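You operate a simulated robot arm through the tools that you are given. There is no shell and no other tool. Be economical: measure what you need, move in short steps, check, and stop when the job is done.

You run a simulated robot arm. Do the job below in one go: nothing can be reset, and whatever is moved stays where it is left.

Task
Open the bottom cabinet drawer, take the brown plug and leave it in the inside of the bottom cabinet drawer and shut the drawer again. Fetch the green tube and stand it on top of the small purple block. Put the box that says "27" from the right half of the blue bench in the blue tray there and the box that says "50" on the middle shelf of the store cabinet. Take the flat purple box and put it on the left half of the shelf under the blue bench. Open the green-handled door, take the measuring cup and put it in the wall cabinet behind the green-handled door and shut the door again. Pull the small blue drawer open. The order is free. Set down upright: green tube.
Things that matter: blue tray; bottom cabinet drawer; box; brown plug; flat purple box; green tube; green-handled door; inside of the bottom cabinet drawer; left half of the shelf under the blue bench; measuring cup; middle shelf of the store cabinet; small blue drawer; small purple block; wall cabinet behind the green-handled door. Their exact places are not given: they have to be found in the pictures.

Only the result counts: the job must be done as asked and must still hold three seconds after the hand-in. Knocking over, shifting, dropping, spilling or breaking anything else fails it.

Robot
A 6-joint arm with a two-finger parallel gripper on a trunk, on a base that drives. Base frame: it is fixed to the floor where the robot stands at the start and does not move with it; the origin is under the middle of the robot, x ahead of it, y to its left, z up. Readings come in m, rad, newtons and seconds.
With the tool pointing down near the work surface it reaches from about 0.4 to 0.92 m from the robot's upright axis, wherever it stands. Its first joint turns from -2.007 to 2.007 rad. Places, roughly: blue tray (25x36x6 cm) [-0.3, 1, 0.8]; bottom cabinet drawer [0.7, 0.2, 0.2]; box [-0.25, 1.5, 0.75]; brown plug (3x3x6 cm) [0, 1.2, 0.8]; flat purple box (15x11x5 cm) [-1, 1.7, 0.8]; green tube (3x3x6 cm) [-0.6, 1.1, 0.8]; green-handled door [-5.1, 6, 1.3]; inside of the bottom cabinet drawer [0.8, 0.3, 0.1]; left half of the shelf under the blue bench [-1.1, 1.9, 0.2]; measuring cup [-5, 1.25, 0.75]; middle shelf of the store cabinet [0.8, 0.3, 0.7]; small blue drawer [-6.9, -0.6, 0.8]; small purple block (4x4x3 cm) [-0.7, 1.5, 0.8]; wall cabinet behind the green-handled door [-5, 6.1, 1]. Payload 3.43 kg.
The TCP is the grasp point between the finger pads, 0.034 m short of the fingertips. In the tool frame z runs along the fingers and y along their closing line. Largest opening 0.128 m; finger width 0.024, thickness 0.012; the body of the gripper, 0.048 by 0.13 m, starts 0.096 m behind the TCP.
Orientation is told as [roll, pitch, yaw] about the base's x, y, z axes, in that order, counted from this pose: with the fingers straight down and closing along the base's y, the tool's x points along the base's -x, its y along +y and its z along -z.

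Tools
- The arm moves only by the tool nudge_tool. Its argument "moves" is a list of rows, each a list of 3 entries, a list of its own where there are three numbers: the shift along the tool's x, y, z in m, then the turn, a rotation vector about the tool's x, y, z in rad, then the closure, from 0 (fully open) to 1 (shut). In form: [[[tx, ty, tz], [ax, ay, az], claw], ...]. A call has 1 to 8 rows; each row is the pose to reach, as a shift and turn from the pose commanded when the call began, along the tool's axes at that moment. A row lasts 0.2 s, in which the tool goes at most 0.05 m and 0.15 rad; a call with a longer step from one row to the next is refused whole, and so is a gripper value outside its range. Where a pose cannot be reached the arm comes as near as it can. A force on the tool above 40 N (or 10 N above the force at the start of the call, whichever is more), or a blocked arm, ends the call early, and 0.2 s more pass. Each finger travels about 0.108 m/s and halts on what it meets, pressing with about 28 N; the grip force reading is that of the motor and also rises with nothing between the fingers. The clock runs only during rows and for 0.2 s after the last one: add rows that repeat a pose to give the fingers time. The reply holds the time, the measured pose of the TCP, the force on the tool along the base axes, the opening and the grip force, in the units named above and with some noise, with the torque about the TCP (base axes, N m) and any sound that the robot's microphone picked up.
- Cameras (640 x 400 px; columns grow to the right, rows downward): "scene" is now at [0.0368, 0.2778, 1.12]; the picture's right is [0.92, -0.38, 0.00], its down [-0.18, -0.45, -0.88] and it looks along [0.33, 0.81, -0.48] (base axes); focal length 214 px, centre (320, 200). "wrist" rides on the gripper at [0.076, -0.011, -0.16] in the tool frame; the picture's right is [0.15, 0.99, 0.00], its down [-0.88, 0.13, -0.46] and it looks along [-0.45, 0.07, 0.89] (tool axes); focal length 234 px, centre (320, 200).
- get_image(camera): a new picture of that camera. The clock stands still meanwhile.
- move_column(by): slides the trunk up (or, below 0, down) by that many m; the arm and the scene camera ride with it, the base frame stays. It gives what a move gives, with no picture.
- steer(legs): drives the robot by 1 to 6 legs, each [ahead, turn to the left] in m and rad, along the robot's own axes; the way and the turn of a leg run together, so that a leg with both is an arc; at most 1.5 m and 3.142 rad a leg. The arm and the cameras ride along, it lands a little off, and it stops where it bumps. It gives what a move gives.
- head_to(pan, tilt): turns the head with the scene camera to pan (to the left, within 1.798 rad either way) and tilt (down, from -0.506 to 1.204), counted from straight ahead of the robot. It gives what a move gives.
- measure_at(camera, pixels): for up to 12 pixels [column, row] of the newest picture of that camera ("zoom" is the newest enlarged one), the place [x, y, z] in the base frame of the surface seen there, good to about 0.002 m. The clock stands still meanwhile.
- zoom(camera, box): a new picture of the part [left, top, right, bottom] of that camera's present view, enlarged. The clock stands still meanwhile.
- hand_in(): hands the job in; it is judged then, once.

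Keep the steps short. Do not move on a guess: measure, check each grasp and each placing, and mend mistakes. In all there are 329 turns and 224 pictures (those below and enlarged ones count). Leave the gripper open and the arm clear of the work at the hand-in unless told otherwise, and finish with a single line.

The tools are called after ">>>" by a JSON object that holds its "op" and its "data". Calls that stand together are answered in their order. nudge_tool: Moves the arm, as the interface text tells. Its arguments: {"type":"object","properties":{"moves":{"type":"array"}},"required":["moves"]} The other tools are called the same way: move_column (by) slides the trunk up or down; steer (legs) drives the base; head_to (pan, tilt) turns the head that bears the scene camera; get_image (camera) takes a picture; measure_at (camera, pixels) gives the place of the surface under pixels of a picture; zoom (camera, box) takes an enlarged picture of a part of a camera's view; hand_in () hands the job in.

At the start:

```text
time: 0.0
tool_pos: [0.1163, 0.3761, 1.0305]
tool_rot: [0.0, 0.001, 0.0]
contact_force: [-0.8, 0.2, -0.8]
wrist_torque: [-0.02, 0.0, 0.0]
gripper_width: 0.1282
grasp_force: 0.1
trunk travel left (down, up): [-0.375, 0.415]
robot x, y, heading: [-0.0014, -0.0013, -0.001]
head pan, tilt: [1.18, 0.504]
```

scene: 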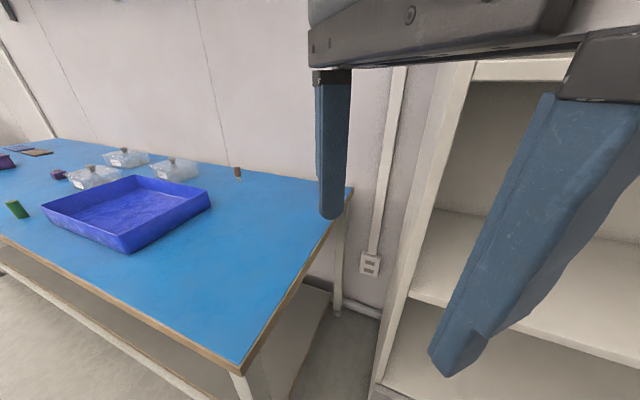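
wrist: 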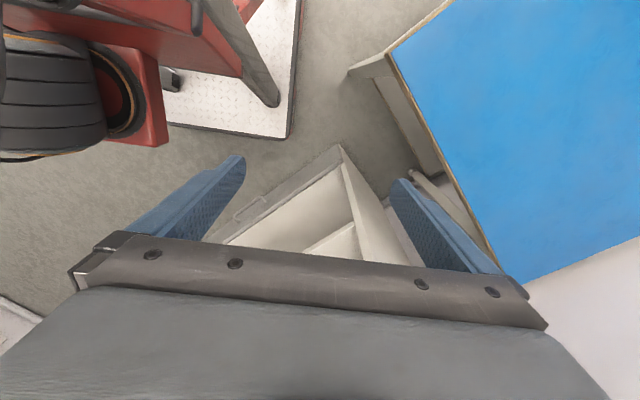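

I start by looking around: the cabinet on the right, then the bench.

>>> {"op": "head_to", "data": {"pan": 0.3, "tilt": 0.7}}

>>> {"op": "get_image", "data": {"camera": "scene"}}

>>> {"op": "head_to", "data": {"pan": 1.75, "tilt": 0.45}}

>>> {"op": "get_image", "data": {"camera": "scene"}}

```text
time: 1.2
tool_pos: [0.1163, 0.3758, 1.0296]
tool_rot: [0.0, 0.0, -0.001]
contact_force: [0.2, 0.6, -0.2]
wrist_torque: [0.03, 0.0, 0.01]
gripper_width: 0.1281
grasp_force: 0.1
trunk travel left (down, up): [-0.375, 0.415]
robot x, y, heading: [0.0012, -0.0, 0.005]
head pan, tilt: [0.3, 0.7]
```

```text
221 pictures are left
```

scene: 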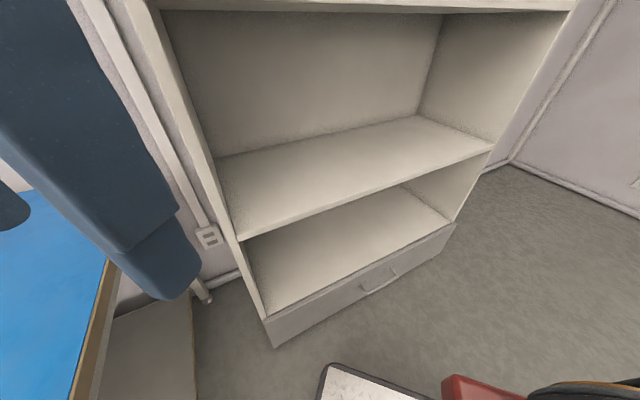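

```text
time: 2.8
tool_pos: [0.1173, 0.375, 1.0299]
tool_rot: [0.0, 0.0, -0.001]
contact_force: [0.4, 0.1, -0.3]
wrist_torque: [-0.01, -0.02, 0.04]
gripper_width: 0.1282
grasp_force: 0.0
trunk travel left (down, up): [-0.375, 0.415]
robot x, y, heading: [-0.0008, 0.0024, -0.0]
head pan, tilt: [1.751, 0.45]
```

```text
220 pictures are left
```

scene: 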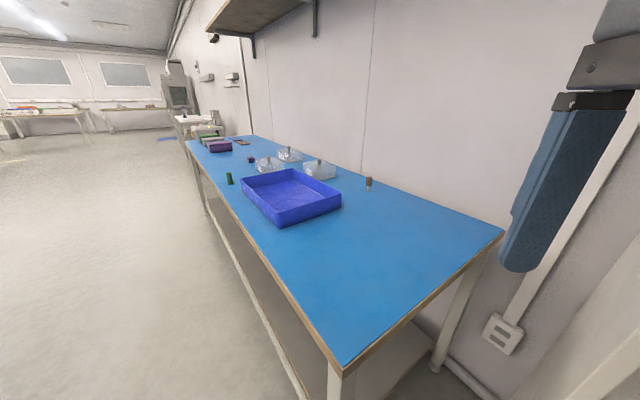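

>>> {"op": "measure_at", "data": {"camera": "scene", "pixels": [[343, 362], [499, 234], [190, 140], [243, 135], [229, 178], [368, 184], [290, 190], [250, 159], [220, 147], [290, 156], [267, 165], [320, 169]]}}

>>> {"op": "zoom", "data": {"camera": "scene", "box": [180, 120, 400, 250]}}

>>> {"op": "head_to", "data": {"pan": 0.3, "tilt": 0.7}}

>>> {"op": "get_image", "data": {"camera": "scene"}}

>>> {"op": "measure_at", "data": {"camera": "scene", "pixels": [[380, 280], [364, 288], [395, 272], [267, 320], [455, 225], [300, 300], [240, 240], [490, 152], [216, 157], [420, 115], [350, 350], [460, 385]]}}

```text
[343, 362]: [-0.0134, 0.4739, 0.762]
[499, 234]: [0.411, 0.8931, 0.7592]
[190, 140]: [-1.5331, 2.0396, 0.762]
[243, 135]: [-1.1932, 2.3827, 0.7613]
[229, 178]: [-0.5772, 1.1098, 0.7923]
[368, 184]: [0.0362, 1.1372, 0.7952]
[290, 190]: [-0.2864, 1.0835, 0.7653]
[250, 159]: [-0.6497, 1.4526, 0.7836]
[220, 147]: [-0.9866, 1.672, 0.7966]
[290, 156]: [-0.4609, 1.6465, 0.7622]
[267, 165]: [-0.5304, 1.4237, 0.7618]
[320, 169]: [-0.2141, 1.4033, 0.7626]
```

```text
2.91 times, centred on (290, 185) of scene
```

zoom: 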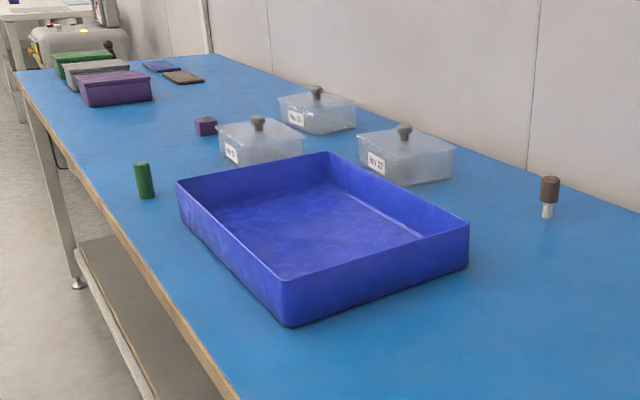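

```text
time: 4.3
tool_pos: [0.1166, 0.376, 1.0315]
tool_rot: [-0.001, 0.0, 0.001]
contact_force: [-0.5, 0.1, 0.1]
wrist_torque: [-0.02, -0.04, 0.01]
gripper_width: 0.1281
grasp_force: 0.0
trunk travel left (down, up): [-0.375, 0.415]
robot x, y, heading: [-0.0024, -0.0013, 0.001]
head pan, tilt: [0.3, 0.7]
```

```text
218 pictures are left
```

scene: 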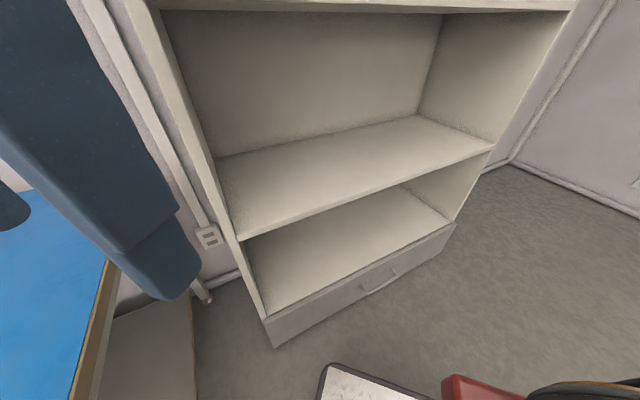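

```text
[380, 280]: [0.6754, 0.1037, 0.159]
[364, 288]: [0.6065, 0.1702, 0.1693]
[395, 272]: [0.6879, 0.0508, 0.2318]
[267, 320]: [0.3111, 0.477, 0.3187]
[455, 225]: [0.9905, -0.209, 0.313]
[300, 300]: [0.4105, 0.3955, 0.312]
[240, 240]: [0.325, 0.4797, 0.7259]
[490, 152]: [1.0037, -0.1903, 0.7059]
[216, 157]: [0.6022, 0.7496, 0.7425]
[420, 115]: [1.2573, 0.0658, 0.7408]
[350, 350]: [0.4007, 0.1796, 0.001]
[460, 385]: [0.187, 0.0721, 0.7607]
```

>>> {"op": "zoom", "data": {"camera": "scene", "box": [250, 200, 470, 340]}}

>>> {"op": "head_to", "data": {"pan": 0.0, "tilt": 1.2}}

>>> {"op": "get_image", "data": {"camera": "scene"}}

>>> {"op": "head_to", "data": {"pan": 1.6, "tilt": 0.3}}

>>> {"op": "zoom", "data": {"camera": "scene", "box": [190, 100, 450, 260]}}

```text
2.86 times, centred on (360, 270) of scene
```

zoom: 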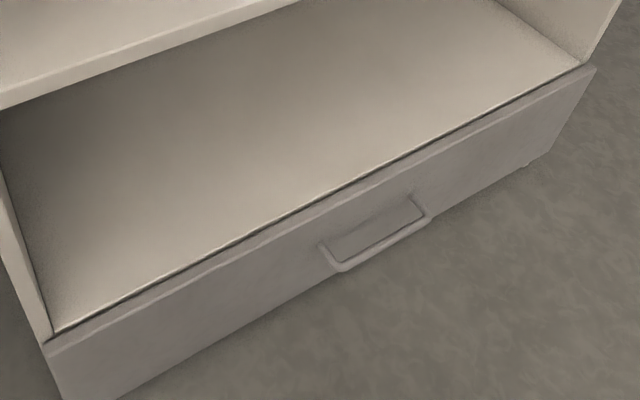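

```text
time: 5.3
tool_pos: [0.1163, 0.3767, 1.0298]
tool_rot: [0.0, 0.0, 0.0]
contact_force: [0.2, 0.2, -0.2]
wrist_torque: [-0.02, 0.01, 0.02]
gripper_width: 0.1279
grasp_force: 0.1
trunk travel left (down, up): [-0.375, 0.415]
robot x, y, heading: [0.0029, -0.0016, 0.002]
head pan, tilt: [0.0, 1.201]
```

```text
216 pictures are left
```

scene: 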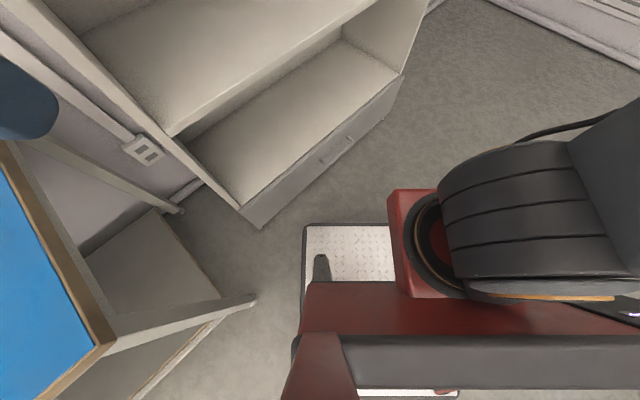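

```text
time: 6.9
tool_pos: [0.1172, 0.3759, 1.0315]
tool_rot: [0.0, 0.001, 0.001]
contact_force: [0.9, 0.4, 0.1]
wrist_torque: [0.02, 0.01, 0.02]
gripper_width: 0.128
grasp_force: 0.0
trunk travel left (down, up): [-0.375, 0.415]
robot x, y, heading: [0.0008, 0.0006, 0.002]
head pan, tilt: [1.6, 0.3]
```

```text
2.46 times, centred on (320, 180) of scene
```

zoom: 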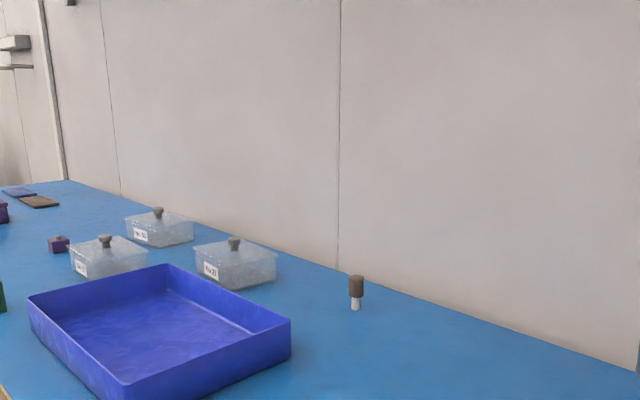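

>>> {"op": "head_to", "data": {"pan": 0.6, "tilt": 1.2}}

>>> {"op": "get_image", "data": {"camera": "scene"}}

>>> {"op": "head_to", "data": {"pan": -1.2, "tilt": 0.8}}

>>> {"op": "get_image", "data": {"camera": "scene"}}

```text
time: 8.2
tool_pos: [0.1171, 0.3758, 1.029]
tool_rot: [-0.001, -0.001, 0.001]
contact_force: [0.6, 0.8, 0.2]
wrist_torque: [0.01, -0.01, -0.05]
gripper_width: 0.1279
grasp_force: 0.0
trunk travel left (down, up): [-0.375, 0.415]
robot x, y, heading: [0.0035, -0.0023, 0.0]
head pan, tilt: [0.6, 1.201]
```

```text
214 pictures are left
```

scene: 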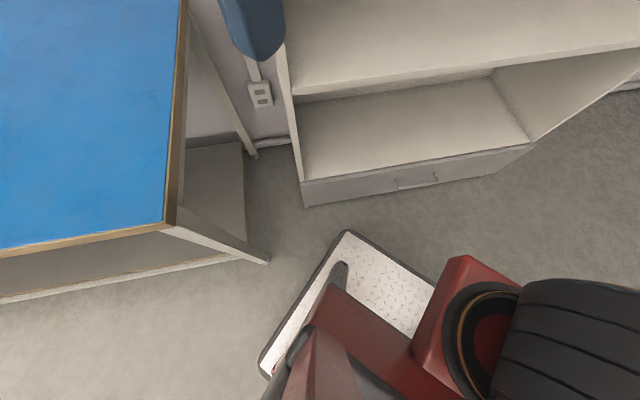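

```text
time: 10.0
tool_pos: [0.1161, 0.3764, 1.0305]
tool_rot: [0.001, 0.0, 0.0]
contact_force: [0.5, -1.0, 0.2]
wrist_torque: [-0.04, 0.02, 0.01]
gripper_width: 0.1281
grasp_force: 0.1
trunk travel left (down, up): [-0.375, 0.415]
robot x, y, heading: [-0.0044, 0.0004, 0.006]
head pan, tilt: [-1.201, 0.799]
```

```text
213 pictures are left
```

scene: 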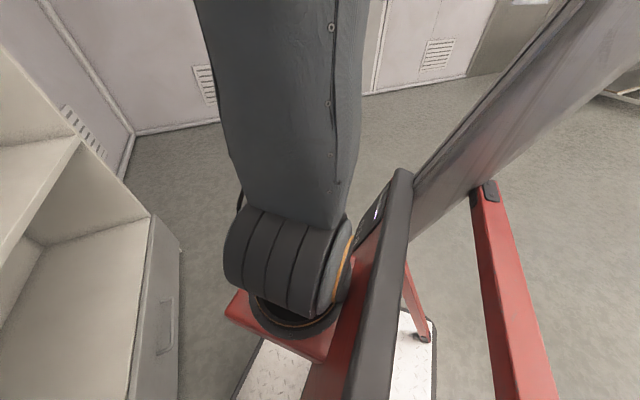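

>>> {"op": "head_to", "data": {"pan": 0.0, "tilt": 1.2}}

>>> {"op": "get_image", "data": {"camera": "scene"}}

>>> {"op": "measure_at", "data": {"camera": "scene", "pixels": [[304, 224], [380, 224], [303, 305], [400, 197], [340, 155], [325, 163], [350, 140], [352, 138], [340, 145], [245, 220], [255, 298], [480, 220]]}}

>>> {"op": "zoom", "data": {"camera": "scene", "box": [280, 110, 400, 190]}}

```text
time: 11.4
tool_pos: [0.1174, 0.3748, 1.0304]
tool_rot: [0.0, -0.001, -0.001]
contact_force: [-0.9, -0.2, 0.5]
wrist_torque: [0.0, 0.03, 0.01]
gripper_width: 0.1278
grasp_force: 0.0
trunk travel left (down, up): [-0.375, 0.415]
robot x, y, heading: [0.0016, -0.0007, 0.003]
head pan, tilt: [0.0, 1.201]
```

```text
212 pictures are left
```

scene: 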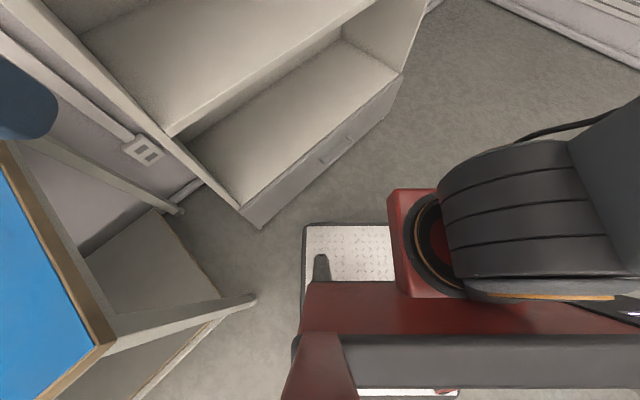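

```text
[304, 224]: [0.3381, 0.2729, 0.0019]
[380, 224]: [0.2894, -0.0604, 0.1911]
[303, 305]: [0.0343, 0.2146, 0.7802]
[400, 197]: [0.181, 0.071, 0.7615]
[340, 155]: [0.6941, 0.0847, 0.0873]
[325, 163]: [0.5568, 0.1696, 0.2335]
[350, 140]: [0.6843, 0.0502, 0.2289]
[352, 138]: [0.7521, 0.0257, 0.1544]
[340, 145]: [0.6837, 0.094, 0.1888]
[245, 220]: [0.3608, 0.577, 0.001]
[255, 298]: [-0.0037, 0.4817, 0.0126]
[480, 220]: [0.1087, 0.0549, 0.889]
```

```text
5.00 times, centred on (340, 150) of scene
```

zoom: 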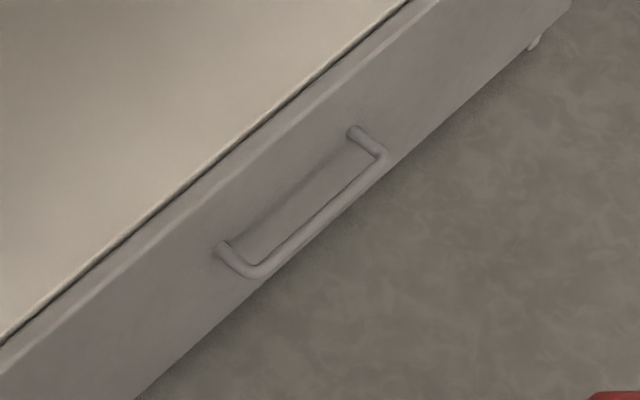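

>>> {"op": "steer", "data": {"legs": [[0, -1.243], [0.45, 0], [0, 0.45]]}}

>>> {"op": "head_to", "data": {"pan": 1.5, "tilt": 0.8}}

>>> {"op": "get_image", "data": {"camera": "scene"}}

```text
time: 18.5
tool_pos: [0.4942, -0.2393, 1.0298]
tool_rot: [0.001, 0.001, -0.786]
contact_force: [0.6, -0.1, 0.7]
wrist_torque: [0.01, 0.02, -0.04]
gripper_width: 0.1283
grasp_force: 0.1
trunk travel left (down, up): [-0.375, 0.415]
robot x, y, heading: [0.144, -0.4217, -0.776]
head pan, tilt: [0.0, 1.201]
```

```text
time: 20.1
tool_pos: [0.4958, -0.2396, 1.0292]
tool_rot: [0.0, -0.002, -0.784]
contact_force: [-0.3, 1.0, -0.1]
wrist_torque: [0.0, 0.01, 0.0]
gripper_width: 0.1279
grasp_force: 0.1
trunk travel left (down, up): [-0.375, 0.415]
robot x, y, heading: [0.1437, -0.4207, -0.782]
head pan, tilt: [1.499, 0.799]
```

```text
210 pictures are left
```

scene: 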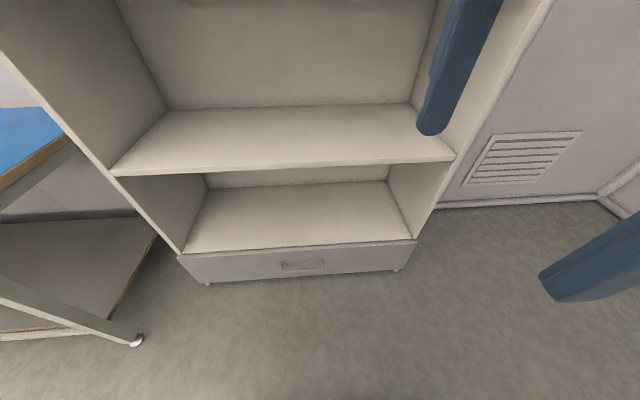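

>>> {"op": "zoom", "data": {"camera": "scene", "box": [250, 230, 370, 300]}}

>>> {"op": "measure_at", "data": {"camera": "scene", "pixels": [[284, 271], [303, 271], [322, 269], [303, 265], [182, 258], [412, 248], [182, 250], [112, 168], [455, 157], [280, 135], [200, 105], [410, 100]]}}

>>> {"op": "measure_at", "data": {"camera": "zoom", "pixels": [[200, 205], [280, 208], [360, 197], [180, 190], [380, 180], [280, 180], [280, 230], [280, 130], [230, 212], [320, 206]]}}

```text
5.33 times, centred on (310, 265) of scene
```

zoom: 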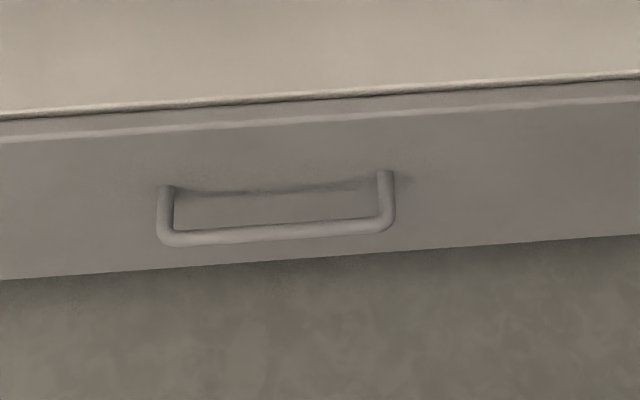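

```text
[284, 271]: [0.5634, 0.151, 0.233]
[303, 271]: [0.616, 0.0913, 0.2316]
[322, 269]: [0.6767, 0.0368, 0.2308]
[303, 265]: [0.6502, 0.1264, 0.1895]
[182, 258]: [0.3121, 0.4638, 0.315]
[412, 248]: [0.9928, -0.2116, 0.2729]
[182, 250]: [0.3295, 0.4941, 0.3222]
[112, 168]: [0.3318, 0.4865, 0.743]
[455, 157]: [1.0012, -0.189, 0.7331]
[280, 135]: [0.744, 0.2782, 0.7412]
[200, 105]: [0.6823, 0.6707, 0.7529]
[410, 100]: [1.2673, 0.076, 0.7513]
```

```text
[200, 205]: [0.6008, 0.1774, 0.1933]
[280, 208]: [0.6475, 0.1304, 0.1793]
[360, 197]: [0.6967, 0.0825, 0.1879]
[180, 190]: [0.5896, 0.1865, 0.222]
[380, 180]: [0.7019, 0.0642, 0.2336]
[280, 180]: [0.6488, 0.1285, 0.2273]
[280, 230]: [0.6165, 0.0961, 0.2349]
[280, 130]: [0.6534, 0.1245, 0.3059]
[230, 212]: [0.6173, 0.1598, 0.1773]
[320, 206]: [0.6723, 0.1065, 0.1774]
```

>>> {"op": "move_column", "data": {"by": -0.37}}

>>> {"op": "nudge_tool", "data": {"moves": [[[0.02, 0.035, 0], [-0.06, 0, 0], 0.3], [[0.04, 0.07, 0.02], [-0.12, 0, 0], 0.5], [[0.06, 0.105, 0.05], [-0.18, 0, 0], 0.6], [[0.08, 0.14, 0.08], [-0.25, 0, 0], 0.68], [[0.1, 0.16, 0.12], [-0.25, 0, 0], 0.68]]}}

```text
time: 23.7
tool_pos: [0.4949, -0.2394, 0.6615]
tool_rot: [0.001, 0.0, -0.784]
contact_force: [0.4, 0.6, -0.4]
wrist_torque: [0.03, -0.05, -0.05]
gripper_width: 0.1279
grasp_force: 0.0
trunk travel left (down, up): [-0.005, 0.785]
robot x, y, heading: [0.149, -0.4242, -0.784]
head pan, tilt: [1.499, 0.799]
```

```text
refused: row 3 steps farther than a row can; nothing moved
```

>>> {"op": "nudge_tool", "data": {"moves": [[[0.018, 0.032, 0.033], [-0.06, 0, 0], 0.3], [[0.036, 0.064, 0.066], [-0.12, 0, 0], 0.5], [[0.054, 0.096, 0.099], [-0.18, 0, 0], 0.6], [[0.072, 0.128, 0.132], [-0.25, 0, 0], 0.68], [[0.09, 0.16, 0.165], [-0.25, 0, 0], 0.68], [[0.108, 0.192, 0.198], [-0.25, 0, 0], 0.68], [[0.126, 0.224, 0.231], [-0.25, 0, 0], 0.68], [[0.144, 0.256, 0.264], [-0.25, 0, 0], 0.68]]}}

>>> {"op": "get_image", "data": {"camera": "wrist"}}

```text
time: 25.7
tool_pos: [0.5837, 0.0459, 0.4692]
tool_rot: [0.349, 0.044, -0.782]
contact_force: [0.5, -0.2, -0.2]
wrist_torque: [0.03, 0.03, -0.01]
gripper_width: 0.0409
grasp_force: 0.1
out of reach, approached as far as the arm can: row 7, 8
trunk travel left (down, up): [-0.005, 0.785]
robot x, y, heading: [0.147, -0.4244, -0.787]
head pan, tilt: [1.499, 0.799]
stopped in row 8: the arm was blocked; the commanded pose is now the measured one
```

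```text
208 pictures are left
```

wrist: 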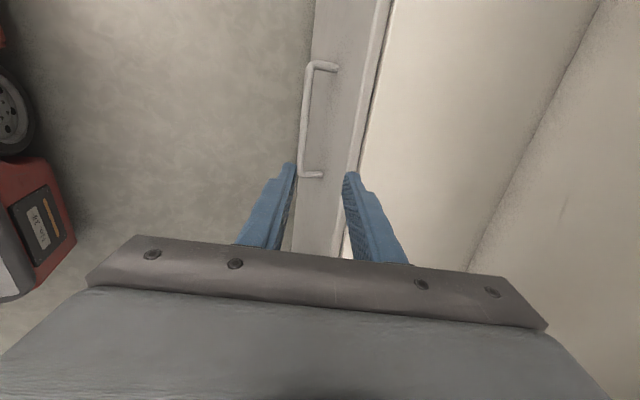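

>>> {"op": "get_image", "data": {"camera": "scene"}}

>>> {"op": "head_to", "data": {"pan": 0.7, "tilt": 0.9}}

>>> {"op": "get_image", "data": {"camera": "scene"}}

```text
207 pictures are left
```

scene: 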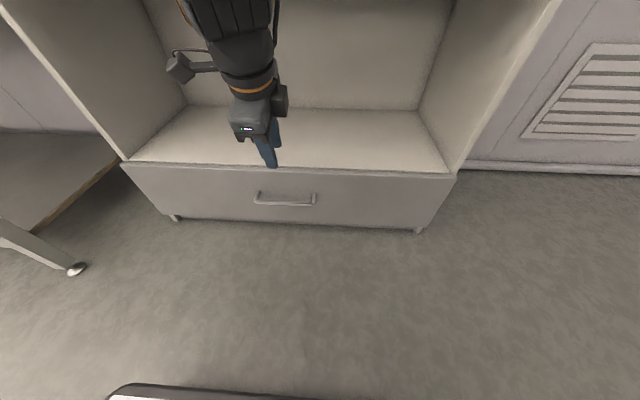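

```text
time: 26.8
tool_pos: [0.5838, 0.0451, 0.4701]
tool_rot: [0.35, 0.044, -0.779]
contact_force: [0.0, -0.9, 0.2]
wrist_torque: [-0.01, -0.01, 0.0]
gripper_width: 0.041
grasp_force: 0.1
trunk travel left (down, up): [-0.005, 0.785]
robot x, y, heading: [0.1505, -0.4231, -0.788]
head pan, tilt: [0.7, 0.901]
```

```text
206 pictures are left
```

scene: 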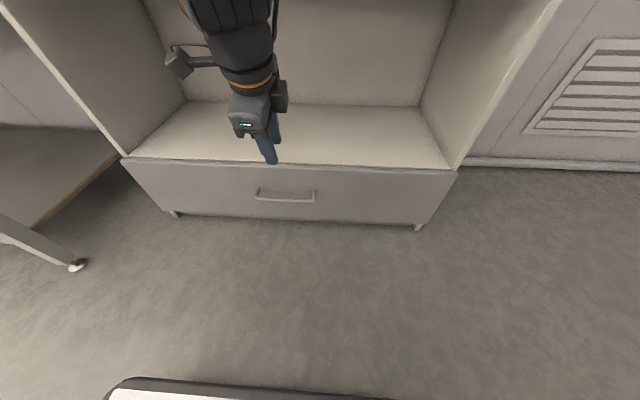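

>>> {"op": "get_image", "data": {"camera": "scene"}}

```text
205 pictures are left
```

scene: 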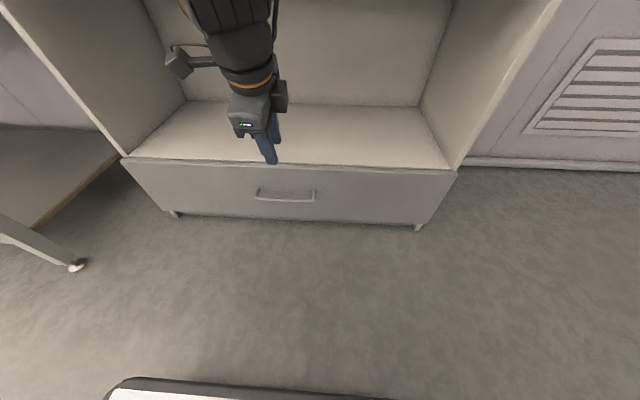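

>>> {"op": "head_to", "data": {"pan": 1.1, "tilt": 0.5}}

>>> {"op": "get_image", "data": {"camera": "scene"}}

```text
time: 27.7
tool_pos: [0.5858, 0.0454, 0.4744]
tool_rot: [0.357, 0.048, -0.781]
contact_force: [0.2, -0.3, 0.8]
wrist_torque: [-0.01, 0.01, -0.01]
gripper_width: 0.0409
grasp_force: 0.1
trunk travel left (down, up): [-0.005, 0.785]
robot x, y, heading: [0.1452, -0.4238, -0.784]
head pan, tilt: [1.1, 0.499]
```

```text
204 pictures are left
```

scene: 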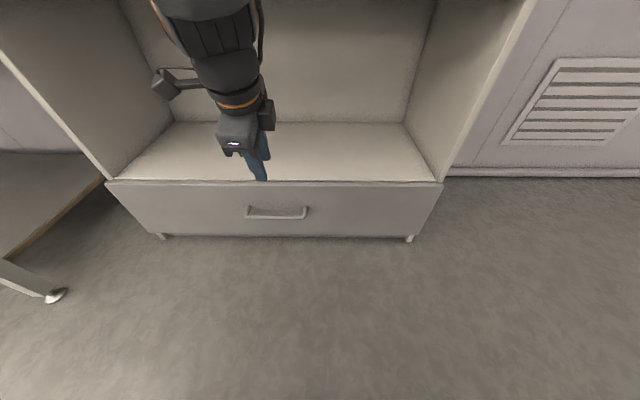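

The arm brushes the head on this side. I retract it and will face the cabinet with the robot's front instead.

>>> {"op": "nudge_tool", "data": {"moves": [[[0, -0.035, -0.03], [0.09, 0, 0], 0.5], [[0, -0.07, -0.06], [0.18, 0, 0], 0.3], [[0, -0.105, -0.09], [0.27, 0, 0], 0.0], [[0, -0.14, -0.12], [0.35, 0, 0], 0.0]]}}

>>> {"op": "get_image", "data": {"camera": "scene"}}

```text
time: 28.7
tool_pos: [0.4915, -0.0894, 0.5293]
tool_rot: [-0.016, 0.042, -0.779]
contact_force: [-0.6, -0.2, -0.6]
wrist_torque: [0.01, 0.02, 0.01]
gripper_width: 0.128
grasp_force: 0.0
out of reach, approached as far as the arm can: row 1, 2, 3, 4
trunk travel left (down, up): [-0.005, 0.785]
robot x, y, heading: [0.1465, -0.4246, -0.782]
head pan, tilt: [1.1, 0.499]
```

```text
203 pictures are left
```

scene: 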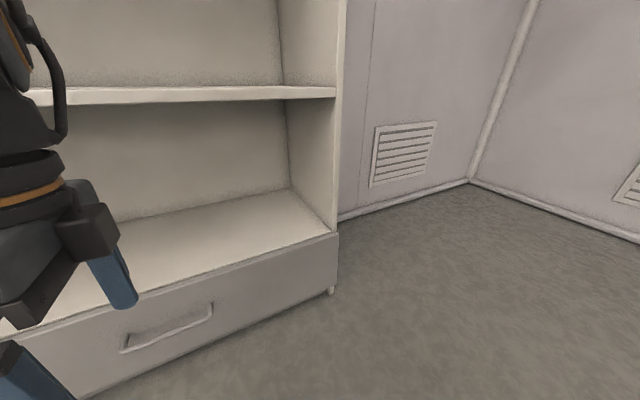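

>>> {"op": "nudge_tool", "data": {"moves": [[[-0.0479, -0.0024, 0], [0, 0, 0.1], 0], [[-0.0954, -0.0096, 0], [0, 0, 0.2], 0], [[-0.1418, -0.0214, 0], [0, 0, 0.3], 0], [[-0.1869, -0.0379, 0], [0, 0, 0.4], 0], [[-0.2301, -0.0588, 0], [0, 0, 0.5], 0], [[-0.271, -0.0838, 0], [0, 0, 0.6], 0], [[-0.3092, -0.1129, 0], [0, 0, 0.7], 0], [[-0.3443, -0.1456, 0], [0, 0, 0.8], 0]]}}

>>> {"op": "nudge_tool", "data": {"moves": [[[-0.0479, -0.0024, 0], [0, 0, 0.1], 0], [[-0.0954, -0.0096, 0], [0, 0, 0.2], 0], [[-0.1418, -0.0214, 0], [0, 0, 0.3], 0], [[-0.1869, -0.0379, 0], [0, 0, 0.4], 0], [[-0.2301, -0.0588, 0], [0, 0, 0.5], 0], [[-0.271, -0.0838, 0], [0, 0, 0.6], 0], [[-0.3092, -0.1129, 0], [0, 0, 0.7], 0], [[-0.3443, -0.1456, 0], [0, 0, 0.8], 0]]}}

>>> {"op": "steer", "data": {"legs": [[0, 1.57]]}}

>>> {"op": "head_to", "data": {"pan": -0.2, "tilt": 0.6}}

>>> {"op": "get_image", "data": {"camera": "scene"}}

```text
time: 30.5
tool_pos: [0.6328, -0.4371, 0.5192]
tool_rot: [-0.036, 0.018, -1.584]
contact_force: [-0.1, -0.3, -0.6]
wrist_torque: [0.02, -0.01, 0.0]
gripper_width: 0.1279
grasp_force: 0.1
trunk travel left (down, up): [-0.005, 0.785]
robot x, y, heading: [0.1447, -0.4249, -0.784]
head pan, tilt: [1.1, 0.499]
```

```text
time: 32.3
tool_pos: [0.4984, -0.7958, 0.5049]
tool_rot: [-0.042, -0.012, -2.383]
contact_force: [-0.3, -0.5, -1.1]
wrist_torque: [0.0, 0.03, -0.01]
gripper_width: 0.1279
grasp_force: 0.1
out of reach, approached as far as the arm can: row 4, 5, 6, 7, 8
trunk travel left (down, up): [-0.005, 0.785]
robot x, y, heading: [0.15, -0.4244, -0.789]
head pan, tilt: [1.1, 0.499]
```

```text
time: 36.4
tool_pos: [0.5313, -0.0836, 0.5066]
tool_rot: [-0.042, -0.011, -0.843]
contact_force: [0.2, 0.2, -0.3]
wrist_torque: [0.02, 0.0, 0.0]
gripper_width: 0.1283
grasp_force: 0.0
trunk travel left (down, up): [-0.005, 0.785]
robot x, y, heading: [0.1469, -0.4216, 0.755]
head pan, tilt: [1.1, 0.499]
```

```text
time: 37.9
tool_pos: [0.5328, -0.084, 0.5062]
tool_rot: [-0.041, -0.012, -0.843]
contact_force: [0.0, -0.2, -0.4]
wrist_torque: [0.03, -0.01, 0.0]
gripper_width: 0.1277
grasp_force: 0.0
trunk travel left (down, up): [-0.005, 0.785]
robot x, y, heading: [0.1472, -0.4244, 0.751]
head pan, tilt: [-0.201, 0.6]
```

```text
202 pictures are left
```

scene: 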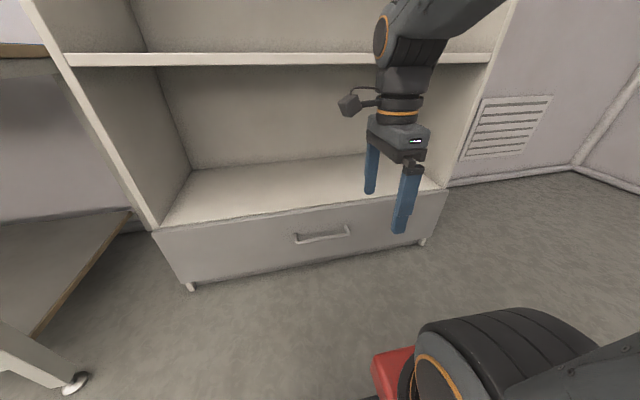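

>>> {"op": "nudge_tool", "data": {"moves": [[[0.013, 0.026, 0.03], [-0.04, 0, -0.01], 0.2], [[0.026, 0.052, 0.06], [-0.08, 0, -0.02], 0.4], [[0.039, 0.078, 0.09], [-0.13, 0, -0.03], 0.6], [[0.052, 0.104, 0.12], [-0.18, 0, -0.04], 0.65], [[0.065, 0.13, 0.15], [-0.22, 0, -0.05], 0.65], [[0.076, 0.158, 0.18], [-0.25, 0, -0.058], 0.65]]}}

>>> {"op": "get_image", "data": {"camera": "wrist"}}

>>> {"op": "get_image", "data": {"camera": "scene"}}

```text
time: 39.3
tool_pos: [0.5964, 0.0715, 0.3195]
tool_rot: [0.208, -0.016, -0.787]
contact_force: [0.3, -0.6, -0.5]
wrist_torque: [0.02, 0.05, 0.0]
gripper_width: 0.0448
grasp_force: 0.1
trunk travel left (down, up): [-0.005, 0.785]
robot x, y, heading: [0.146, -0.4224, 0.752]
head pan, tilt: [-0.201, 0.6]
```

```text
201 pictures are left
```

wrist: 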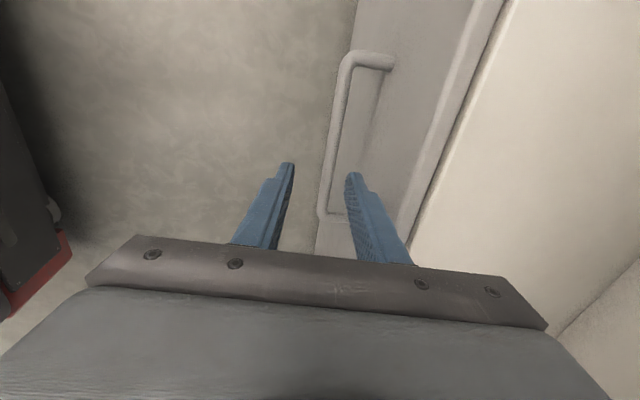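

```text
200 pictures are left
```

scene: 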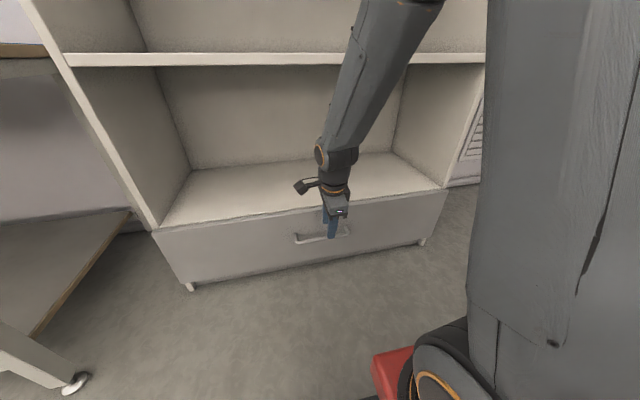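

>>> {"op": "nudge_tool", "data": {"moves": [[[0.001, 0.012, 0.0], [0, 0, 0], 0.68], [[0.001, 0.011, 0.04], [0, 0, 0], 0.68], [[0.001, 0.011, 0.076], [0, 0, 0], 0.68]]}}

>>> {"op": "get_image", "data": {"camera": "wrist"}}

>>> {"op": "zoom", "data": {"camera": "scene", "box": [240, 140, 440, 290]}}

```text
time: 40.1
tool_pos: [0.6148, 0.0911, 0.2451]
tool_rot: [0.208, -0.017, -0.785]
contact_force: [0.5, 0.0, 0.7]
wrist_torque: [0.03, -0.01, 0.02]
gripper_width: 0.0407
grasp_force: 0.0
trunk travel left (down, up): [-0.005, 0.785]
robot x, y, heading: [0.1426, -0.4255, 0.752]
head pan, tilt: [-0.201, 0.6]
```

```text
199 pictures are left
```

wrist: 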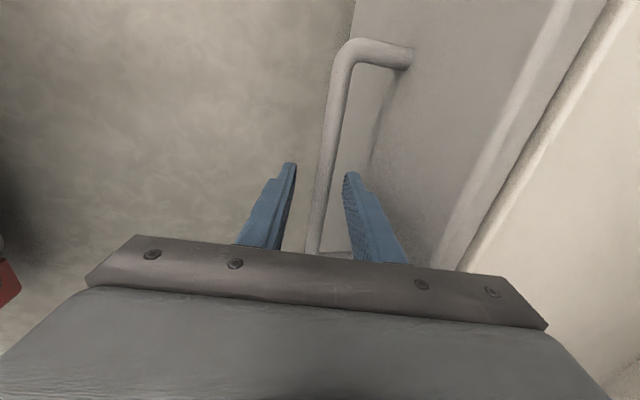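

```text
2.67 times, centred on (340, 215) of scene
```

zoom: 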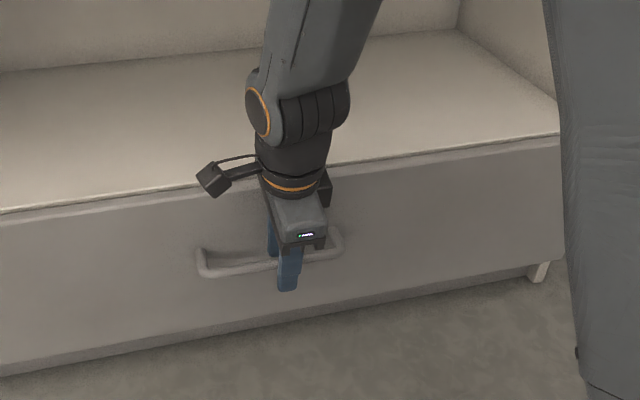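

The fingers straddle the bar. I close on it.

>>> {"op": "nudge_tool", "data": {"moves": [[[0, 0, 0], [0, 0, 0], 0.9], [[0, 0, 0], [0, 0, 0], 0.95], [[0, 0, 0], [0, 0, 0], 0.95]]}}

```text
time: 40.9
tool_pos: [0.6145, 0.0911, 0.2446]
tool_rot: [0.209, -0.017, -0.785]
contact_force: [4.3, 2.0, 4.5]
wrist_torque: [0.13, -0.11, 0.72]
gripper_width: 0.0137
grasp_force: 45.1
trunk travel left (down, up): [-0.005, 0.785]
robot x, y, heading: [0.1452, -0.4253, 0.752]
head pan, tilt: [-0.201, 0.6]
```

>>> {"op": "nudge_tool", "data": {"moves": [[[0, -0.0245, -0.0052], [0, 0, 0], 0.95], [[0, -0.049, -0.0103], [0, 0, 0], 0.95], [[0, -0.0734, -0.0155], [0, 0, 0], 0.95], [[0, -0.0978, -0.0207], [0, 0, 0], 0.95]]}}

```text
time: 41.9
tool_pos: [0.5422, 0.0189, 0.2444]
tool_rot: [0.204, -0.018, -0.781]
contact_force: [-23.4, 21.2, -13.3]
wrist_torque: [-0.18, -0.01, 0.43]
gripper_width: 0.0138
grasp_force: 45.6
trunk travel left (down, up): [-0.005, 0.785]
robot x, y, heading: [0.1467, -0.4209, 0.755]
head pan, tilt: [-0.201, 0.6]
```

>>> {"op": "nudge_tool", "data": {"moves": [[[0.003, 0, 0], [0, 0, 0], 0.95], [[0.004, -0.0245, -0.0052], [0, 0, 0], 0.95], [[0.005, -0.049, -0.0103], [0, 0, 0], 0.95], [[0.005, -0.0734, -0.0155], [0, 0, 0], 0.95]]}}

```text
time: 42.9
tool_pos: [0.5243, 0.0247, 0.2475]
tool_rot: [0.21, -0.013, -0.776]
contact_force: [-21.3, 17.6, -5.0]
wrist_torque: [-0.21, -0.06, 0.13]
gripper_width: 0.0138
grasp_force: 42.6
out of reach, approached as far as the arm can: row 2, 3, 4
trunk travel left (down, up): [-0.005, 0.785]
robot x, y, heading: [0.1467, -0.4272, 0.758]
head pan, tilt: [-0.201, 0.6]
```

>>> {"op": "get_image", "data": {"camera": "scene"}}

```text
197 pictures are left
```

scene: 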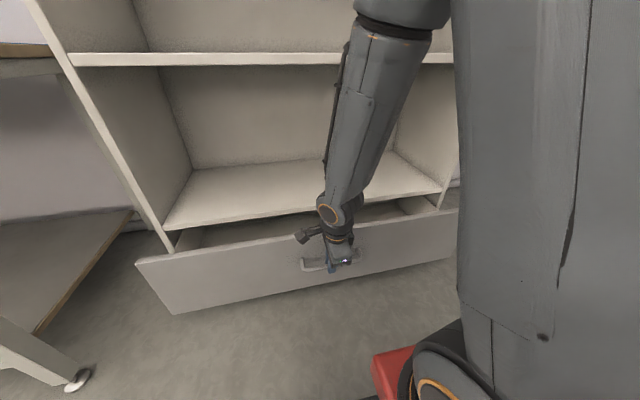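

>>> {"op": "steer", "data": {"legs": [[-0.1, 0]]}}

>>> {"op": "get_image", "data": {"camera": "scene"}}

```text
time: 43.6
tool_pos: [0.5226, 0.0211, 0.2484]
tool_rot: [0.212, -0.015, -0.779]
contact_force: [2.1, 0.7, -5.1]
wrist_torque: [0.55, 0.54, 0.36]
gripper_width: 0.0141
grasp_force: 44.6
trunk travel left (down, up): [-0.005, 0.785]
robot x, y, heading: [0.1415, -0.4291, 0.761]
head pan, tilt: [-0.201, 0.6]
stopped in leg 1: the force on the tool passed its limit at 41 N (the readings are from after the stop); the commanded pose is now the measured one
```

```text
196 pictures are left
```

scene: 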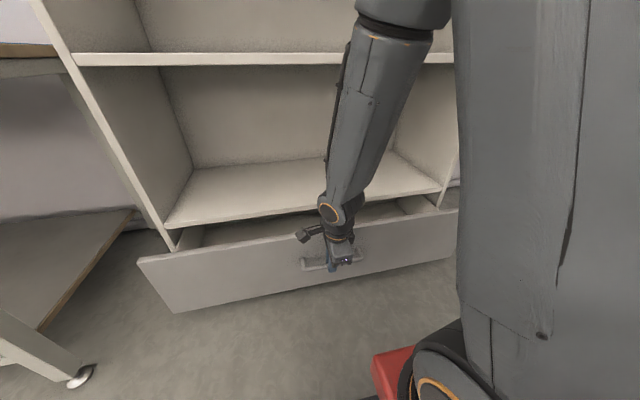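

>>> {"op": "steer", "data": {"legs": [[-0.1, 0]]}}

```text
time: 44.9
tool_pos: [0.4513, -0.0481, 0.2472]
tool_rot: [0.209, -0.017, -0.781]
contact_force: [0.2, -3.0, 7.9]
wrist_torque: [0.01, 0.05, 0.28]
gripper_width: 0.0136
grasp_force: 44.9
trunk travel left (down, up): [-0.005, 0.785]
robot x, y, heading: [0.0727, -0.4977, 0.761]
head pan, tilt: [-0.201, 0.6]
stopped in leg 1: the force on the tool passed its limit at 40 N (the readings are from after the stop); the commanded pose is now the measured one
```

>>> {"op": "nudge_tool", "data": {"moves": [[[0, 0, 0], [0, 0, 0], 0.7], [[0, 0, 0], [0, 0, 0], 0.7], [[0, 0, -0.04], [0, 0, 0], 0.7], [[0, 0, -0.09], [0, 0, 0], 0.7], [[0, 0, -0.14], [0, 0, 0], 0.7], [[0, 0, -0.19], [0, 0, 0], 0.7], [[0, 0, -0.24], [0, 0, 0], 0.5]]}}

>>> {"op": "get_image", "data": {"camera": "scene"}}

```text
time: 46.5
tool_pos: [0.4224, -0.0669, 0.4721]
tool_rot: [0.202, -0.016, -0.784]
contact_force: [0.4, 0.3, -0.1]
wrist_torque: [0.02, 0.04, 0.03]
gripper_width: 0.064
grasp_force: 0.1
out of reach, approached as far as the arm can: row 3, 4, 7
trunk travel left (down, up): [-0.005, 0.785]
robot x, y, heading: [0.0736, -0.4938, 0.757]
head pan, tilt: [-0.201, 0.6]
```

```text
195 pictures are left
```

scene: 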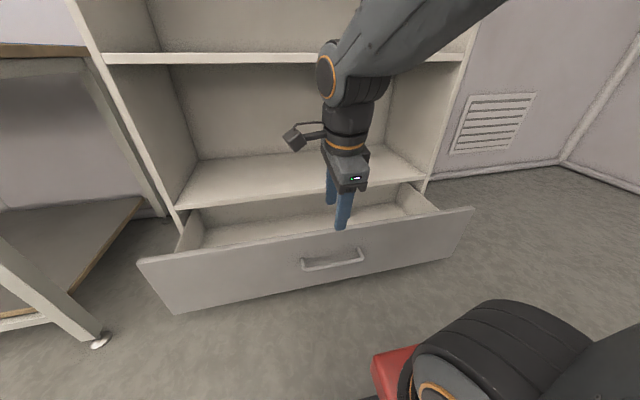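

>>> {"op": "move_column", "data": {"by": 0.5}}

>>> {"op": "steer", "data": {"legs": [[0, 1.598], [1.19, 0], [0, -1.57]]}}

>>> {"op": "head_to", "data": {"pan": 0.0, "tilt": 0.6}}

>>> {"op": "get_image", "data": {"camera": "scene"}}

```text
refused: 0.5 is not a number from -0.4 to 0.4
```

```text
time: 60.4
tool_pos: [-0.4488, 0.7848, 0.4703]
tool_rot: [0.206, -0.018, -0.762]
contact_force: [0.4, -0.3, 0.2]
wrist_torque: [-0.04, 0.0, -0.03]
gripper_width: 0.0642
grasp_force: 0.0
trunk travel left (down, up): [-0.005, 0.785]
robot x, y, heading: [-0.7916, 0.3477, 0.777]
head pan, tilt: [-0.201, 0.6]
```

```text
time: 61.1
tool_pos: [-0.4499, 0.7835, 0.4703]
tool_rot: [0.204, -0.017, -0.762]
contact_force: [0.1, -0.5, 0.1]
wrist_torque: [0.01, 0.02, -0.04]
gripper_width: 0.0637
grasp_force: 0.0
trunk travel left (down, up): [-0.005, 0.785]
robot x, y, heading: [-0.793, 0.3502, 0.778]
head pan, tilt: [0.0, 0.6]
```

```text
194 pictures are left
```

scene: 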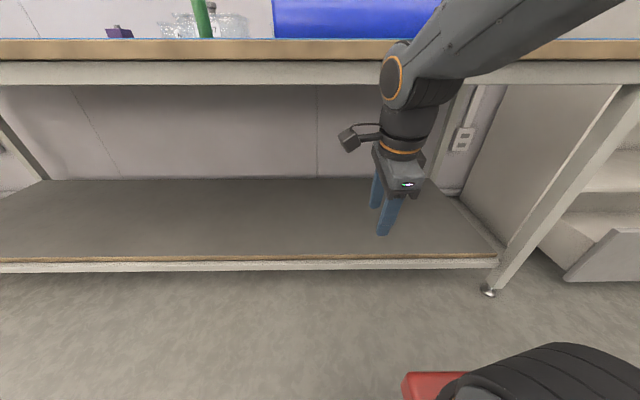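

>>> {"op": "move_column", "data": {"by": 0.4}}

>>> {"op": "move_column", "data": {"by": 0.1}}

>>> {"op": "get_image", "data": {"camera": "scene"}}

```text
time: 64.9
tool_pos: [-0.45, 0.7838, 0.8706]
tool_rot: [0.206, -0.019, -0.761]
contact_force: [-0.9, 0.1, 1.0]
wrist_torque: [-0.03, 0.0, -0.02]
gripper_width: 0.0641
grasp_force: 0.1
trunk travel left (down, up): [-0.405, 0.385]
robot x, y, heading: [-0.7917, 0.3473, 0.779]
head pan, tilt: [0.0, 0.6]
```

```text
time: 66.3
tool_pos: [-0.4502, 0.7836, 0.9703]
tool_rot: [0.206, -0.016, -0.762]
contact_force: [0.6, 0.3, 0.3]
wrist_torque: [0.0, 0.04, 0.03]
gripper_width: 0.064
grasp_force: 0.0
trunk travel left (down, up): [-0.505, 0.285]
robot x, y, heading: [-0.795, 0.3496, 0.779]
head pan, tilt: [0.0, 0.6]
```

```text
193 pictures are left
```

scene: 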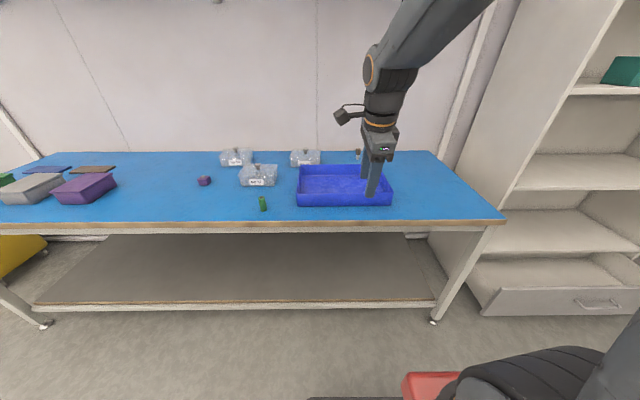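

>>> {"op": "steer", "data": {"legs": [[0.25, 0.006]]}}

>>> {"op": "get_image", "data": {"camera": "scene"}}

>>> {"op": "zoom", "data": {"camera": "scene", "box": [160, 120, 400, 260]}}

```text
time: 68.1
tool_pos: [-0.2728, 0.9657, 0.9721]
tool_rot: [0.206, -0.016, -0.752]
contact_force: [-1.0, 1.0, 0.3]
wrist_torque: [-0.05, -0.03, 0.01]
gripper_width: 0.0644
grasp_force: 0.1
trunk travel left (down, up): [-0.505, 0.285]
robot x, y, heading: [-0.6126, 0.5298, 0.788]
head pan, tilt: [0.0, 0.6]
```

```text
192 pictures are left
```

scene: 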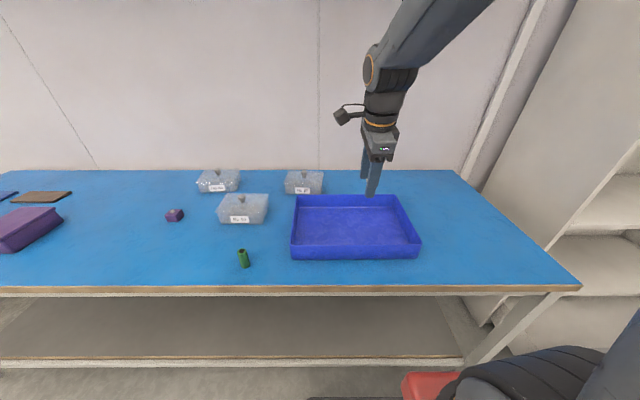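

```text
2.67 times, centred on (280, 190) of scene
```

zoom: 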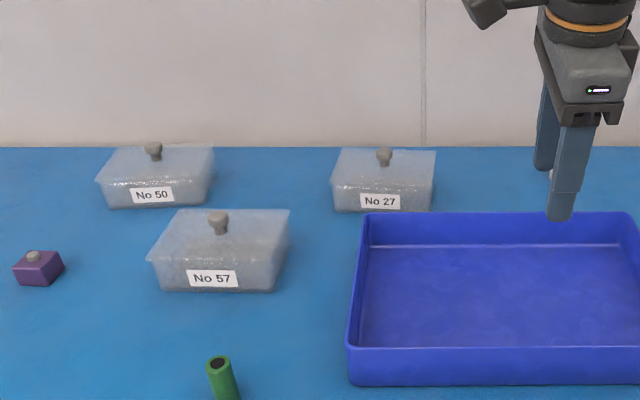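

>>> {"op": "measure_at", "data": {"camera": "zoom", "pixels": [[385, 153], [382, 165], [150, 148], [152, 160], [370, 205], [425, 205], [130, 203], [205, 195], [34, 256], [35, 272], [217, 362], [225, 390]]}}

>>> {"op": "measure_at", "data": {"camera": "scene", "pixels": [[293, 197], [400, 197], [419, 238], [293, 240], [350, 220], [205, 188], [237, 188], [289, 186], [320, 186], [174, 220], [20, 225], [60, 215]]}}

>>> {"op": "head_to", "data": {"pan": -0.3, "tilt": 0.6}}

>>> {"op": "get_image", "data": {"camera": "scene"}}

```text
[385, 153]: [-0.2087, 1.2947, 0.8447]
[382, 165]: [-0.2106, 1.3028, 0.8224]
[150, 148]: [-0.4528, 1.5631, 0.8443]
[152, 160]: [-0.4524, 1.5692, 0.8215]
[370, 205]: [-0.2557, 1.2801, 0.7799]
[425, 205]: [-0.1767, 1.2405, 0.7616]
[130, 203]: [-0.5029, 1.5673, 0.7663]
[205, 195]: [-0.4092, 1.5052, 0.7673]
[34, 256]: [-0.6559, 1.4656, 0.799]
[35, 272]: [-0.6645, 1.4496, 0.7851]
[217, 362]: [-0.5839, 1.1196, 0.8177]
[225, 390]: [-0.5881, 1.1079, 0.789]
```

```text
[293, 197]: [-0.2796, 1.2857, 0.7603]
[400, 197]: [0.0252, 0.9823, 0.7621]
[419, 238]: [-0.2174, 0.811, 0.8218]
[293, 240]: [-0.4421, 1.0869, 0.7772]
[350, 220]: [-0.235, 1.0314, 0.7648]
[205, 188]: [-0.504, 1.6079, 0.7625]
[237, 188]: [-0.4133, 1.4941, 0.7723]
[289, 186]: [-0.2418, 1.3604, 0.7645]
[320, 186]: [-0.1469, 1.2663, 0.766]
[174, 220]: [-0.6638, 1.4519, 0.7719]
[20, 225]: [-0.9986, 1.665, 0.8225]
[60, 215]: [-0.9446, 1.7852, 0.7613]
```

```text
time: 68.9
tool_pos: [-0.275, 0.9653, 0.9715]
tool_rot: [0.208, -0.017, -0.755]
contact_force: [-0.1, -1.0, -0.4]
wrist_torque: [-0.01, 0.02, 0.0]
gripper_width: 0.0638
grasp_force: 0.1
trunk travel left (down, up): [-0.505, 0.285]
robot x, y, heading: [-0.6123, 0.5278, 0.789]
head pan, tilt: [-0.3, 0.6]
```

```text
190 pictures are left
```

scene: 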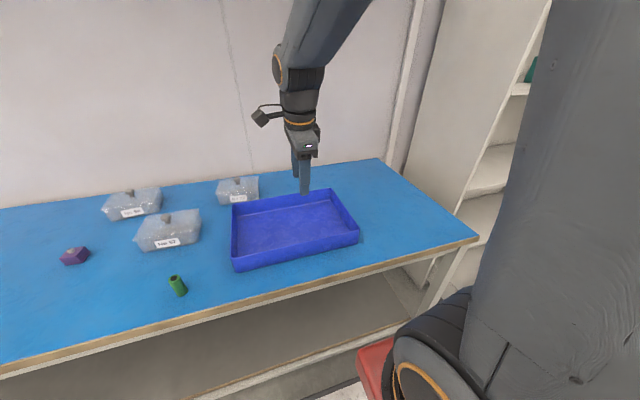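

>>> {"op": "nudge_tool", "data": {"moves": [[[0, 0, 0], [0.1, 0, 0], 0.4], [[0, 0, 0], [0.206, 0, 0], 0.4]]}}

>>> {"op": "nudge_tool", "data": {"moves": [[[0, 0, 0], [0, 0, -0.15], 0.4], [[0, 0, 0], [0, 0, -0.3], 0.4], [[0, 0, 0], [0, 0, -0.45], 0.4], [[0, 0, 0], [0, 0, -0.6], 0.4], [[0, 0, 0], [0, 0, -0.75], 0.4], [[0, 0, 0], [0, 0, -0.9], 0.4], [[0, 0, 0], [0, 0, -1.05], 0.4], [[0, 0, 0], [0, 0, -1.2], 0.4]]}}

>>> {"op": "nudge_tool", "data": {"moves": [[[0, 0, 0], [0, 0, -0.12], 0.4], [[0, 0, 0], [0, 0, -0.24], 0.4], [[0, 0, 0], [0, 0, -0.34], 0.4]]}}

>>> {"op": "get_image", "data": {"camera": "scene"}}

>>> {"op": "get_image", "data": {"camera": "wrist"}}

```text
time: 69.5
tool_pos: [-0.273, 0.9648, 0.9718]
tool_rot: [0.0, -0.016, -0.754]
contact_force: [0.3, 0.2, -0.2]
wrist_torque: [0.03, -0.04, 0.02]
gripper_width: 0.0767
grasp_force: 0.0
trunk travel left (down, up): [-0.505, 0.285]
robot x, y, heading: [-0.6108, 0.5262, 0.789]
head pan, tilt: [-0.3, 0.6]
```

```text
time: 71.3
tool_pos: [-0.2728, 0.9642, 0.9719]
tool_rot: [-0.015, -0.007, 0.449]
contact_force: [-0.4, -0.7, 0.2]
wrist_torque: [0.0, 0.01, 0.0]
gripper_width: 0.077
grasp_force: 0.0
trunk travel left (down, up): [-0.505, 0.285]
robot x, y, heading: [-0.6128, 0.5296, 0.785]
head pan, tilt: [-0.3, 0.6]
```

```text
time: 72.1
tool_pos: [-0.2726, 0.9653, 0.9719]
tool_rot: [-0.018, 0.0, 0.785]
contact_force: [0.4, 0.6, -0.3]
wrist_torque: [0.01, 0.01, 0.0]
gripper_width: 0.0768
grasp_force: 0.2
trunk travel left (down, up): [-0.505, 0.285]
robot x, y, heading: [-0.6143, 0.5276, 0.788]
head pan, tilt: [-0.3, 0.6]
```

```text
189 pictures are left
```

scene: 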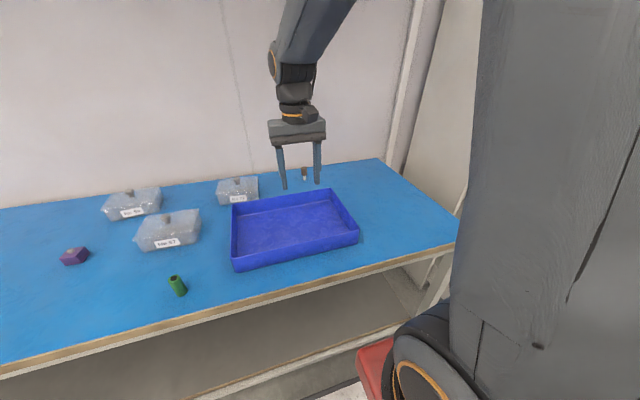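

```text
188 pictures are left
```

wrist: 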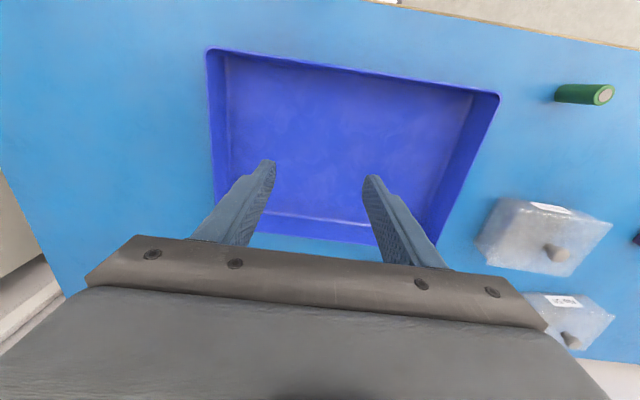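

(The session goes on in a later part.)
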